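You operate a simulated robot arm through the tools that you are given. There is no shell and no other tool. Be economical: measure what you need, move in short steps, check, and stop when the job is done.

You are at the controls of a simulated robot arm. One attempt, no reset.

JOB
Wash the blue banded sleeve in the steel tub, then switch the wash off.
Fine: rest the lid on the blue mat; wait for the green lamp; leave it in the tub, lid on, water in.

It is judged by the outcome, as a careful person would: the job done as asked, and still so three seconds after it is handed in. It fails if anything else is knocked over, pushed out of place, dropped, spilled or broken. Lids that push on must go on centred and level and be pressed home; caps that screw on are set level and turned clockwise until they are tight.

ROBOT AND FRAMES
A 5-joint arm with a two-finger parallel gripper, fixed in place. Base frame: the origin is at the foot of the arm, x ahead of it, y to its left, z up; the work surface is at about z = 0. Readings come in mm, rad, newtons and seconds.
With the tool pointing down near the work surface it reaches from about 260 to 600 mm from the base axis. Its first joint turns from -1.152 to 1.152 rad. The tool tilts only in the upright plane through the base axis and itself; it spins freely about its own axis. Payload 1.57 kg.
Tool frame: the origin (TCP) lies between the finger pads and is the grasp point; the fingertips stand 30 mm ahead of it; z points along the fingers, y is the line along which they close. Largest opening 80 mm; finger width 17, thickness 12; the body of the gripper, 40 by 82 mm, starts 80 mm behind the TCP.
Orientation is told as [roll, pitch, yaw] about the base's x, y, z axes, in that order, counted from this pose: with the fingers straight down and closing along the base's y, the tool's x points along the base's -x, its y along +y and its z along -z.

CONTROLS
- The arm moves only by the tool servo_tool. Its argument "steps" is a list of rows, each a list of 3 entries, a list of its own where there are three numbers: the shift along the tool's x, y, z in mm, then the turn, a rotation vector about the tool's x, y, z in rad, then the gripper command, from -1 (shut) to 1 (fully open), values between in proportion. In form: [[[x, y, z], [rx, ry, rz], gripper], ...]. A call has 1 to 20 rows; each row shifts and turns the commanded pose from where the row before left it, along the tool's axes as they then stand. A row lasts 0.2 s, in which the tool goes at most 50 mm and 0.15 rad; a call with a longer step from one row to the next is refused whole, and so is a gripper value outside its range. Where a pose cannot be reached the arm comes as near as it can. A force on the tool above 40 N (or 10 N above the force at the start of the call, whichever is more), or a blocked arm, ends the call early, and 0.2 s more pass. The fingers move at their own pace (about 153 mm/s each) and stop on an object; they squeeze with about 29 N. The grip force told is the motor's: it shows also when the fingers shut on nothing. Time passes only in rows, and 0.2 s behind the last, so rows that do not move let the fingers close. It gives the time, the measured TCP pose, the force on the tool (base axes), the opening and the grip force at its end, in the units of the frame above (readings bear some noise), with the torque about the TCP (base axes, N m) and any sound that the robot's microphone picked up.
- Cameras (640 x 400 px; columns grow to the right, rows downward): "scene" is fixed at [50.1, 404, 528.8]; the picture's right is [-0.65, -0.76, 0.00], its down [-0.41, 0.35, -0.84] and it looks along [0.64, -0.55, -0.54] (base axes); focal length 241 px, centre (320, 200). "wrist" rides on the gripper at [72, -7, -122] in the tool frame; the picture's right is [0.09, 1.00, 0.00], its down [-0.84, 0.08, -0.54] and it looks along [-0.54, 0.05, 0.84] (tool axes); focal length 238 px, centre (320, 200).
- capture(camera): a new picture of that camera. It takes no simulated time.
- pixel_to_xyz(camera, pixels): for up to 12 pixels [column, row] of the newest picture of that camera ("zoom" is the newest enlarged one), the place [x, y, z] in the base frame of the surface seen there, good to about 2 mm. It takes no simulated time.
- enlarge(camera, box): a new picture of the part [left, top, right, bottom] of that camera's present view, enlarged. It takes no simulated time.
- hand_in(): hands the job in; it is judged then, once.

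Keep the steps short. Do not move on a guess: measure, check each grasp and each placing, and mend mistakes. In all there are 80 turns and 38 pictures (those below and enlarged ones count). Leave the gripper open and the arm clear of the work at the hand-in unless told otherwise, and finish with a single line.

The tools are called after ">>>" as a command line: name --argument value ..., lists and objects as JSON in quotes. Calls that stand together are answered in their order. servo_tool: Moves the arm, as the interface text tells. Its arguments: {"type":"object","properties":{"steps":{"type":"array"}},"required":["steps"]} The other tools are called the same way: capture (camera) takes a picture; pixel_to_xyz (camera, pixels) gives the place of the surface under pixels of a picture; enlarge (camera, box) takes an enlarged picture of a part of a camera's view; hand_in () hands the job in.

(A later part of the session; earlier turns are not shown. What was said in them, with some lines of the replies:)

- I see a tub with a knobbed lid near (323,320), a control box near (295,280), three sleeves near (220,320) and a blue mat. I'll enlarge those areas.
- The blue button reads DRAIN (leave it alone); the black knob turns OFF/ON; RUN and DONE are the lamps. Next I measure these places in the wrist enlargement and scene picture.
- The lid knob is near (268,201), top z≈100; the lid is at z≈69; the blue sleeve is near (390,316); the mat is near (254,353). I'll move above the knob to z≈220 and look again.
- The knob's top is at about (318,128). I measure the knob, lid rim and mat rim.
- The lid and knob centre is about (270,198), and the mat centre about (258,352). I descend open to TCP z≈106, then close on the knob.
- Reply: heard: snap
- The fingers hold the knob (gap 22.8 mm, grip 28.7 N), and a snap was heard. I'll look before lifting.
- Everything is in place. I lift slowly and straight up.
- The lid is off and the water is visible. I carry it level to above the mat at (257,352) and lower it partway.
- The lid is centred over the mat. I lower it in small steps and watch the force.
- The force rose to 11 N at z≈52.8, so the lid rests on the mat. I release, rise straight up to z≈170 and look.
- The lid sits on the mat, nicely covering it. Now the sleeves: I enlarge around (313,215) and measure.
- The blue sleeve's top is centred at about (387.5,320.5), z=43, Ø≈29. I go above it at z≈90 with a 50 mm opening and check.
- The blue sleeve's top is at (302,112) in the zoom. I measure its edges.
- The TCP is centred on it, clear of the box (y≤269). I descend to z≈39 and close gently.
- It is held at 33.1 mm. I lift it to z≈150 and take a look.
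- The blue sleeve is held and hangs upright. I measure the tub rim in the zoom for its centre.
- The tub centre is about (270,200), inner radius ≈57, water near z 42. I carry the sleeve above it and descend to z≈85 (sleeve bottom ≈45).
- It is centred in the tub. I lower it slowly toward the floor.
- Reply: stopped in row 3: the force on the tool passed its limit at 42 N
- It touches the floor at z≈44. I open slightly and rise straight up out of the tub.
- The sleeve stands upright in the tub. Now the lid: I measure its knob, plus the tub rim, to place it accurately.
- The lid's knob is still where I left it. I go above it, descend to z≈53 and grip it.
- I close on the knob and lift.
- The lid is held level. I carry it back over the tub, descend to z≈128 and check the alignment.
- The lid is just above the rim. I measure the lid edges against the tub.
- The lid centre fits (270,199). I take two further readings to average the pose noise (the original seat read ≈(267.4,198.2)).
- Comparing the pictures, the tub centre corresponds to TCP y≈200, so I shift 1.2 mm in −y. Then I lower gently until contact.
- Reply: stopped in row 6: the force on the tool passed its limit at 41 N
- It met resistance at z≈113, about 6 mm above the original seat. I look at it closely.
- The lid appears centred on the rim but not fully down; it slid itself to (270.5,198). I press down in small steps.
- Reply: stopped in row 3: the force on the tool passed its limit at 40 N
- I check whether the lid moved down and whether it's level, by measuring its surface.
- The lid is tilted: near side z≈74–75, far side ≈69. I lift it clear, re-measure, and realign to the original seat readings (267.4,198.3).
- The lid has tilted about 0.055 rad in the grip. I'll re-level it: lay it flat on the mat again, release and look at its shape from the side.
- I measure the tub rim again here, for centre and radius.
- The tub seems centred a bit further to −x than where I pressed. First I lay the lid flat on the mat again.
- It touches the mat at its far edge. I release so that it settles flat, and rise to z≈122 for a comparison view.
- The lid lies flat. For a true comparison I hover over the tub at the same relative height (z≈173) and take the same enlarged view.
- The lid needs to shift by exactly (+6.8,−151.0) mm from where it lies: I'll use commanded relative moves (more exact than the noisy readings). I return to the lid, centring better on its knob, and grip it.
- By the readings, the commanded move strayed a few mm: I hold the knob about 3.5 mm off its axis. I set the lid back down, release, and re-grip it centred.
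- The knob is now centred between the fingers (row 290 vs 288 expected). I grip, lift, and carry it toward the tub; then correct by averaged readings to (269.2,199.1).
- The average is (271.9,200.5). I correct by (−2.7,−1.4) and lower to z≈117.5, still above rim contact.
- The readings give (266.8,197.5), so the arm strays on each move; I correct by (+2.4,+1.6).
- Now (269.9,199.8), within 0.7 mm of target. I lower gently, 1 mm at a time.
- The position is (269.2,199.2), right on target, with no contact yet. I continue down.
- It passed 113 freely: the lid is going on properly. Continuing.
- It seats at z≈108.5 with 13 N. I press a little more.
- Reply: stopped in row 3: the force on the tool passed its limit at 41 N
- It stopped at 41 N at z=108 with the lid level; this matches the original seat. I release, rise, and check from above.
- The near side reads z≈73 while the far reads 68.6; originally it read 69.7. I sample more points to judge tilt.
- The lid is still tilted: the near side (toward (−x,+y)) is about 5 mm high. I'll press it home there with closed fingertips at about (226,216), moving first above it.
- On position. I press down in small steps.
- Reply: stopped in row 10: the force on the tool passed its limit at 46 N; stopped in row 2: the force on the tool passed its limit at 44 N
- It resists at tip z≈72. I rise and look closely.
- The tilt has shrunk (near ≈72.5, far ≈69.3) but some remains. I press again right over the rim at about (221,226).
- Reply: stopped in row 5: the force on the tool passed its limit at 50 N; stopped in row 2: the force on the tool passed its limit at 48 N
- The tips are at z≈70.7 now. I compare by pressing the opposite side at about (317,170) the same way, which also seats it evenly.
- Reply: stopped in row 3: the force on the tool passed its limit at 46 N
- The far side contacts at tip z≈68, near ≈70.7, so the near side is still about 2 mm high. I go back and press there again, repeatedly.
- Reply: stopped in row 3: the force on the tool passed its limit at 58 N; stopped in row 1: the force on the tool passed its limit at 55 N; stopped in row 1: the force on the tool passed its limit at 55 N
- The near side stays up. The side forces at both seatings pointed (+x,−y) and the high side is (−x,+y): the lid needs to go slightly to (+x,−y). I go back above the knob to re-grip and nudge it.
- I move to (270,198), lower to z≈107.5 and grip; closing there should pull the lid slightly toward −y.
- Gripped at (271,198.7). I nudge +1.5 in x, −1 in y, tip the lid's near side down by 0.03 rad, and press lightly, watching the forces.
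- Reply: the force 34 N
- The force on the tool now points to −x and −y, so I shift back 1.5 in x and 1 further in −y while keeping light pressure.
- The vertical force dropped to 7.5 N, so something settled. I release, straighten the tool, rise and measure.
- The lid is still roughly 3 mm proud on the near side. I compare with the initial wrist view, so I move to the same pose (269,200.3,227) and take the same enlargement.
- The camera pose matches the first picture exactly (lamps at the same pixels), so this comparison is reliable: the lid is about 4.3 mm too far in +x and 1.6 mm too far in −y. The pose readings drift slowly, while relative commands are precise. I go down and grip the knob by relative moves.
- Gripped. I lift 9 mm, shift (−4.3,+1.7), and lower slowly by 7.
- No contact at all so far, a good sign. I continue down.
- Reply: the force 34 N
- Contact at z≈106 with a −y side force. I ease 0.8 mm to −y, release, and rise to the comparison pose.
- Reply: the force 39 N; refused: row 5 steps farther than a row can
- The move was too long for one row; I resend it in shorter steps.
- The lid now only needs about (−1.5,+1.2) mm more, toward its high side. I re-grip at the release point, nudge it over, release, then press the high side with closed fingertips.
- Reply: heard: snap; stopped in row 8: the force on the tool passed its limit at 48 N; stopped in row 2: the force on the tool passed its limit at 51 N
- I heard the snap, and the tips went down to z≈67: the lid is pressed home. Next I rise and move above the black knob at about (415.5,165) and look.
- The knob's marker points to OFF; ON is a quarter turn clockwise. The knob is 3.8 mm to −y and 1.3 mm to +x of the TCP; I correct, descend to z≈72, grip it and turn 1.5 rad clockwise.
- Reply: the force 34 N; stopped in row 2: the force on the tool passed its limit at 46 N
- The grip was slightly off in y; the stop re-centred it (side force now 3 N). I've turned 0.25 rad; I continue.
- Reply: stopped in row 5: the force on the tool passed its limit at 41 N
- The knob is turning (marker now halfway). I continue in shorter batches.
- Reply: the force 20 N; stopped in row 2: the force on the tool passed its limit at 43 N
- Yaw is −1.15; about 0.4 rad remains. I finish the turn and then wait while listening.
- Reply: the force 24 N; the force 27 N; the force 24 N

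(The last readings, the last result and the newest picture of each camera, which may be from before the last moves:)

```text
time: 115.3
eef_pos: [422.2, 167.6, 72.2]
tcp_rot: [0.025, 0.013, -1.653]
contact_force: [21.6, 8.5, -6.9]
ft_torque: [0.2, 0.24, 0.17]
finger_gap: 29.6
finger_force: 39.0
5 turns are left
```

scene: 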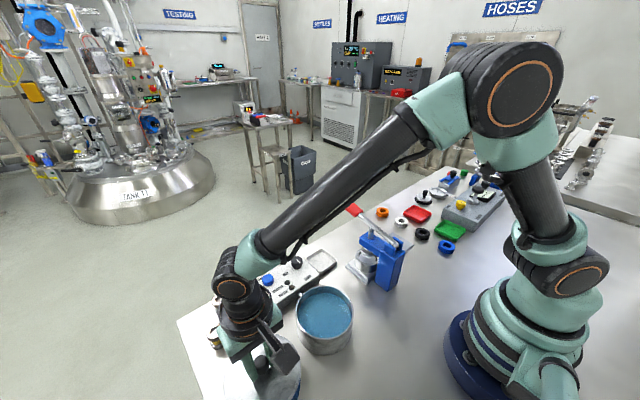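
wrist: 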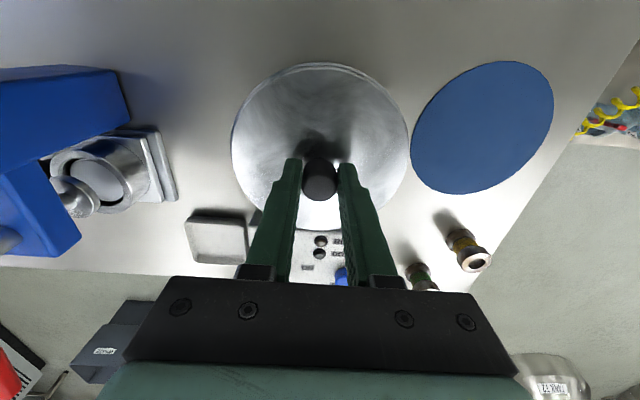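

The knob is at its stop (ON). I wait about 30 s, then look at the lamps with the last picture.

>>> servo_tool --steps '[[[0, 0, 0], [0, 0, 0], -1], [[0, 0, 0], [0, 0, 0], -1], [[0, 0, 0], [0, 0, 0], -1], [[0, 0, 0], [0, 0, 0], -1], [[0, 0, 0], [0, 0, 0], -1], [[0, 0, 0], [0, 0, 0], -1], [[0, 0, 0], [0, 0, 0], -1], [[0, 0, 0], [0, 0, 0], -1], [[0, 0, 0], [0, 0, 0], -1], [[0, 0, 0], [0, 0, 0], -1], [[0, 0, 0], [0, 0, 0], -1], [[0, 0, 0], [0, 0, 0], -1], [[0, 0, 0], [0, 0, 0], -1], [[0, 0, 0], [0, 0, 0], -1], [[0, 0, 0], [0, 0, 0], -1], [[0, 0, 0], [0, 0, 0], -1], [[0, 0, 0], [0, 0, 0], -1], [[0, 0, 0], [0, 0, 0], -1], [[0, 0, 0], [0, 0, 0], -1], [[0, 0, 0], [0, 0, 0], -1]]'

>>> servo_tool --steps '[[[0, 0, 0], [0, 0, 0], -1], [[0, 0, 0], [0, 0, 0], -1], [[0, 0, 0], [0, 0, 0], -1], [[0, 0, 0], [0, 0, 0], -1], [[0, 0, 0], [0, 0, 0], -1], [[0, 0, 0], [0, 0, 0], -1], [[0, 0, 0], [0, 0, 0], -1], [[0, 0, 0], [0, 0, 0], -1], [[0, 0, 0], [0, 0, 0], -1], [[0, 0, 0], [0, 0, 0], -1], [[0, 0, 0], [0, 0, 0], -1], [[0, 0, 0], [0, 0, 0], -1], [[0, 0, 0], [0, 0, 0], -1], [[0, 0, 0], [0, 0, 0], -1], [[0, 0, 0], [0, 0, 0], -1], [[0, 0, 0], [0, 0, 0], -1], [[0, 0, 0], [0, 0, 0], -1], [[0, 0, 0], [0, 0, 0], -1], [[0, 0, 0], [0, 0, 0], -1], [[0, 0, 0], [0, 0, 0], -1]]'

>>> servo_tool --steps '[[[0, 0, 0], [0, 0, 0], -1], [[0, 0, 0], [0, 0, 0], -1], [[0, 0, 0], [0, 0, 0], -1], [[0, 0, 0], [0, 0, 0], -1], [[0, 0, 0], [0, 0, 0], -1], [[0, 0, 0], [0, 0, 0], -1], [[0, 0, 0], [0, 0, 0], -1], [[0, 0, 0], [0, 0, 0], -1], [[0, 0, 0], [0, 0, 0], -1], [[0, 0, 0], [0, 0, 0], -1], [[0, 0, 0], [0, 0, 0], -1], [[0, 0, 0], [0, 0, 0], -1], [[0, 0, 0], [0, 0, 0], -1], [[0, 0, 0], [0, 0, 0], -1], [[0, 0, 0], [0, 0, 0], -1], [[0, 0, 0], [0, 0, 0], -1], [[0, 0, 0], [0, 0, 0], -1], [[0, 0, 0], [0, 0, 0], -1], [[0, 0, 0], [0, 0, 0], -1], [[0, 0, 0], [0, 0, 0], -1]]'

>>> servo_tool --steps '[[[0, 0, 0], [0, 0, 0], -1], [[0, 0, 0], [0, 0, 0], -1], [[0, 0, 0], [0, 0, 0], -1], [[0, 0, 0], [0, 0, 0], -1], [[0, 0, 0], [0, 0, 0], -1], [[0, 0, 0], [0, 0, 0], -1], [[0, 0, 0], [0, 0, 0], -1], [[0, 0, 0], [0, 0, 0], -1], [[0, 0, 0], [0, 0, 0], -1], [[0, 0, 0], [0, 0, 0], -1], [[0, 0, 0], [0, 0, 0], -1], [[0, 0, 0], [0, 0, 0], -1], [[0, 0, 0], [0, 0, 0], -1], [[0, 0, 0], [0, 0, 0], -1], [[0, 0, 0], [0, 0, 0], -1], [[0, 0, 0], [0, 0, 0], -1], [[0, 0, 0], [0, 0, 0], -1], [[0, 0, 0], [0, 0, 0], -1], [[0, 0, 0], [0, 0, 0], -1], [[0, 0, 0], [0, 0, 0], -1]]'

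>>> servo_tool --steps '[[[0, 0, 0], [0, 0, 0], -1], [[0, 0, 0], [0, 0, 0], -1], [[0, 0, 0], [0, 0, 0], -1], [[0, 0, 0], [0, 0, 0], -1], [[0, 0, 0], [0, 0, 0], -1], [[0, 0, 0], [0, 0, 0], -1], [[0, 0, 0], [0, 0, 0], -1], [[0, 0, 0], [0, 0, 0], -1], [[0, 0, 0], [0, 0, 0], -1], [[0, 0, 0], [0, 0, 0], -1], [[0, 0, 0], [0, 0, 0], -1], [[0, 0, 0], [0, 0, 0], -1], [[0, 0, 0], [0, 0, 0], -1], [[0, 0, 0], [0, 0, 0], -1], [[0, 0, 0], [0, 0, 0], -1], [[0, 0, 0], [0, 0, 0], -1], [[0, 0, 0], [0, 0, 0], -1], [[0, 0, 0], [0, 0, 0], -1], [[0, 0, 0], [0, 0, 0], -1], [[0, 0, 0], [0, 0, 0], -1]]'

>>> servo_tool --steps '[[[0, 0, 0], [0, 0, 0], -1], [[0, 0, 0], [0, 0, 0], -1], [[0, 0, 0], [0, 0, 0], -1], [[0, 0, 0], [0, 0, 0], -1], [[0, 0, 0], [0, 0, 0], -1], [[0, 0, 0], [0, 0, 0], -1], [[0, 0, 0], [0, 0, 0], -1], [[0, 0, 0], [0, 0, 0], -1], [[0, 0, 0], [0, 0, 0], -1], [[0, 0, 0], [0, 0, 0], -1], [[0, 0, 0], [0, 0, 0], -1], [[0, 0, 0], [0, 0, 0], -1], [[0, 0, 0], [0, 0, 0], -1], [[0, 0, 0], [0, 0, 0], -1], [[0, 0, 0], [0, 0, 0], -1], [[0, 0, 0], [0, 0, 0], -1], [[0, 0, 0], [0, 0, 0], -1], [[0, 0, 0], [0, 0, 0], -1], [[0, 0, 0], [0, 0, 0], -1], [[0, 0, 0], [0, 0, 0], -1]]'

>>> servo_tool --steps '[[[0, 0, 0], [0, 0, 0], -1], [[0, 0, 0], [0, 0, 0], -1], [[0, 0, 0], [0, 0, 0], -1], [[0, 0, 0], [0, 0, 0], -1], [[0, 0, 0], [0, 0, 0], -1], [[0, 0, 0], [0, 0, 0], -1], [[0, 0, 0], [0, 0, 0], -1], [[0, 0, 0], [0, 0, 0], -1], [[0, 0, 0], [0, 0, 0], -1], [[0, 0, 0], [0, 0, 0], -1], [[0, 0, 0], [0, 0, 0], -1], [[0, 0, 0], [0, 0, 0], -1], [[0, 0, 0], [0, 0, 0], -1], [[0, 0, 0], [0, 0, 0], -1], [[0, 0, 0], [0, 0, 0], -1], [[0, 0, 0], [0, 0, 0], -1], [[0, 0, 0], [0, 0, 0], -1], [[0, 0, 0], [0, 0, 0], -1], [[0, 0, 0], [0, 0, 0], -1], [[0, 0, 0], [0, 0, 0], -1]]'

>>> enlarge --camera "scene" --box '[245, 240, 345, 320]'

```text
time: 119.5
eef_pos: [421.3, 167.5, 73.1]
tcp_rot: [0.026, 0.012, -1.653]
contact_force: [22.5, 4.6, -4.4]
ft_torque: [0.12, 0.21, 0.12]
finger_gap: 29.8
finger_force: 39.4
```

```text
time: 123.7
eef_pos: [422.3, 168.9, 72.5]
tcp_rot: [0.027, 0.012, -1.652]
contact_force: [23.5, 0.2, -3.6]
ft_torque: [0.06, 0.2, 0.14]
finger_gap: 29.6
finger_force: 38.9
```

```text
time: 127.9
eef_pos: [422.0, 168.5, 72.3]
tcp_rot: [0.025, 0.011, -1.654]
contact_force: [24.7, -2.0, -1.9]
ft_torque: [-0.02, 0.19, 0.13]
finger_gap: 29.8
finger_force: 38.6
```

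```text
time: 132.1
eef_pos: [421.9, 168.4, 72.0]
tcp_rot: [0.026, 0.012, -1.653]
contact_force: [25.2, -1.9, -1.3]
ft_torque: [-0.03, 0.19, 0.14]
finger_gap: 29.4
finger_force: 39.2
```

```text
time: 136.3
eef_pos: [422.2, 168.1, 72.3]
tcp_rot: [0.025, 0.013, -1.655]
contact_force: [24.3, -3.4, -0.7]
ft_torque: [-0.05, 0.21, 0.15]
finger_gap: 29.8
finger_force: 39.4
```

```text
time: 140.5
eef_pos: [422.4, 169.1, 71.0]
tcp_rot: [0.025, 0.012, -1.653]
contact_force: [24.7, -1.8, -0.3]
ft_torque: [-0.01, 0.24, 0.12]
finger_gap: 29.6
finger_force: 39.0
```

```text
time: 144.7
eef_pos: [422.1, 167.6, 72.8]
tcp_rot: [0.024, 0.012, -1.654]
contact_force: [23.4, -2.3, 0.4]
ft_torque: [-0.02, 0.22, 0.14]
finger_gap: 29.8
finger_force: 39.2
```

```text
5.00 times, centred on (295, 280) of scene
4 turns are left
```

zoom: 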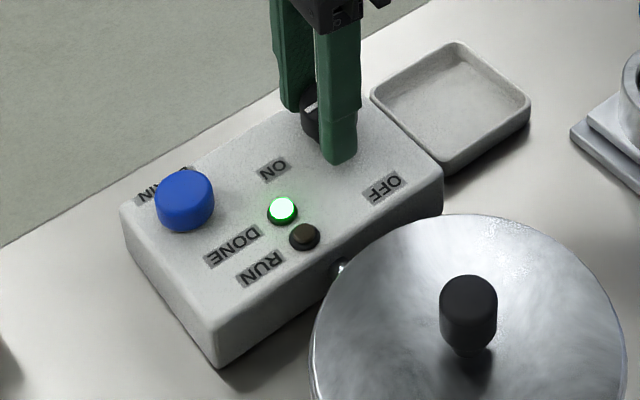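

DONE is green. I relieve the side force (1.5 mm along the tool's y) and turn the knob back counter-clockwise to OFF in batches.

>>> servo_tool --steps '[[[0, 1.5, 0], [0, 0, -0.05], -1], [[0, 0, 0], [0, 0, -0.1], -1], [[0, 0, 0], [0, 0, -0.1], -1], [[0, 0, 0], [0, 0, -0.1], -1]]'

>>> servo_tool --steps '[[[0, 0, 0], [0, 0, -0.1], -1], [[0, 0, 0], [0, 0, -0.1], -1], [[0, 0, 0], [0, 0, -0.1], -1]]'

>>> servo_tool --steps '[[[0, 0, 0], [0, 0, -0.1], -1], [[0, 0, 0], [0, 0, -0.1], -1], [[0, 0, 0], [0, 0, -0.1], -1]]'

>>> servo_tool --steps '[[[0, 0, 0], [0, 0, -0.1], -1], [[0, 0, 0], [0, 0, -0.1], -1], [[0, 0, 0], [0, 0, -0.1], -1]]'

>>> servo_tool --steps '[[[0, 0, 0], [0, 0, -0.1], -1], [[0, 0, 0], [0, 0, -0.1], -1], [[0, 0, 0], [0, 0, -0.1], -1], [[0, 0, 0], [0, 0, 0], -1]]'

```text
time: 145.7
eef_pos: [420.0, 168.7, 71.6]
tcp_rot: [0.015, 0.002, -1.301]
contact_force: [-12.1, 13.3, 31.6]
ft_torque: [-0.26, 0.95, -0.04]
finger_gap: 29.6
finger_force: 39.0
```

```text
time: 146.5
eef_pos: [419.8, 165.7, 71.0]
tcp_rot: [0.01, 0.0, -1.002]
contact_force: [-17.9, 8.4, 11.8]
ft_torque: [-0.27, 0.82, -0.05]
finger_gap: 28.8
finger_force: 38.9
```

```text
time: 147.3
eef_pos: [417.8, 164.9, 70.4]
tcp_rot: [0.009, -0.006, -0.703]
contact_force: [-14.0, -1.8, -11.4]
ft_torque: [-0.11, 1.11, -0.06]
finger_gap: 28.9
finger_force: 38.8
```

```text
time: 148.1
eef_pos: [418.0, 163.1, 70.4]
tcp_rot: [0.005, -0.006, -0.405]
contact_force: [-9.6, -24.5, -13.7]
ft_torque: [-0.56, 0.7, -0.17]
finger_gap: 28.8
finger_force: 39.1
```

```text
time: 148.5
eef_pos: [417.8, 162.9, 71.4]
tcp_rot: [0.005, -0.005, -0.298]
contact_force: [0.1, -1.2, -0.1]
ft_torque: [-0.39, -0.26, 0.0]
finger_gap: 28.7
finger_force: 38.8
stopped in row 2: the force on the tool passed its limit at 41 N (the readings are from after the stop); the commanded pose is now the measured one
3 turns are left
```

Yaw is −0.30 and the forces are relieved. I finish the return to OFF, slightly past zero to meet the stop.

>>> servo_tool --steps '[[[0, 0, 0], [0, 0, -0.1], -1], [[0, 0, 0], [0, 0, -0.1], -1]]'

>>> servo_tool --steps '[[[0, 0, 0], [0, 0, -0.1], -1], [[0, 0, 0], [0, 0, -0.05], -1], [[0, 0, 0], [0, 0, -0.05], -1], [[0, 0, 0], [0, 0, 0], -1]]'

>>> servo_tool --steps '[[[0, 0, 0], [0, 0, -0.03], -1], [[0, 0, 0], [0, 0, 0], -1]]'

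```text
time: 149.1
eef_pos: [415.6, 162.4, 70.1]
tcp_rot: [0.002, -0.002, -0.096]
contact_force: [-2.3, -3.1, -2.0]
ft_torque: [-0.2, 0.02, -0.72]
finger_gap: 29.9
finger_force: 39.1
```

```text
time: 150.1
eef_pos: [415.5, 162.1, 70.3]
tcp_rot: [0.0, 0.0, 0.099]
contact_force: [-10.8, -33.6, 8.2]
ft_torque: [-0.48, -0.53, -0.53]
finger_gap: 29.5
finger_force: 38.9
```

```text
time: 150.7
eef_pos: [415.8, 161.0, 71.1]
tcp_rot: [0.001, 0.002, 0.127]
contact_force: [-11.1, -35.8, 10.2]
ft_torque: [-0.58, 0.01, -0.55]
finger_gap: 29.5
finger_force: 39.4
2 turns are left
```

The torque of about −0.6 N·m shows the knob against its OFF stop. I release, rise straight up and clear.

>>> servo_tool --steps '[[[0, 0, 0], [0, 0, 0], -0.15], [[0, 0, 0], [0, 0, 0], 0.2], [[0, 0, 0], [0, 0, 0], 0.2], [[0, 0, -10], [0, 0, 0], 0.2], [[0, 0, -40], [0, 0, 0], 0.2], [[0, 0, -45], [0, 0, 0], 0.5], [[0, 0, -45], [0, 0, 0], 1], [[0, 0, 0], [0, 0, 0], 1], [[0, 0, 0], [0, 0, 0], 1]]'

```text
time: 152.7
eef_pos: [415.6, 163.0, 208.8]
tcp_rot: [0.002, -0.007, 0.131]
contact_force: [-0.1, -0.2, 0.2]
ft_torque: [0.03, -0.01, 0.02]
finger_gap: 80.3
finger_force: 0.1
1 turns are left
```

The gripper is open and the arm is clear at z≈209, so I hand in.

>>> hand_in

```text
The job is handed in.
```

The blue banded sleeve was washed until the green DONE lamp lit; I then turned the knob back to its OFF stop (judged by torque, no picture left to confirm), leaving the sleeve in the tub with the water in and the lid snapped on.
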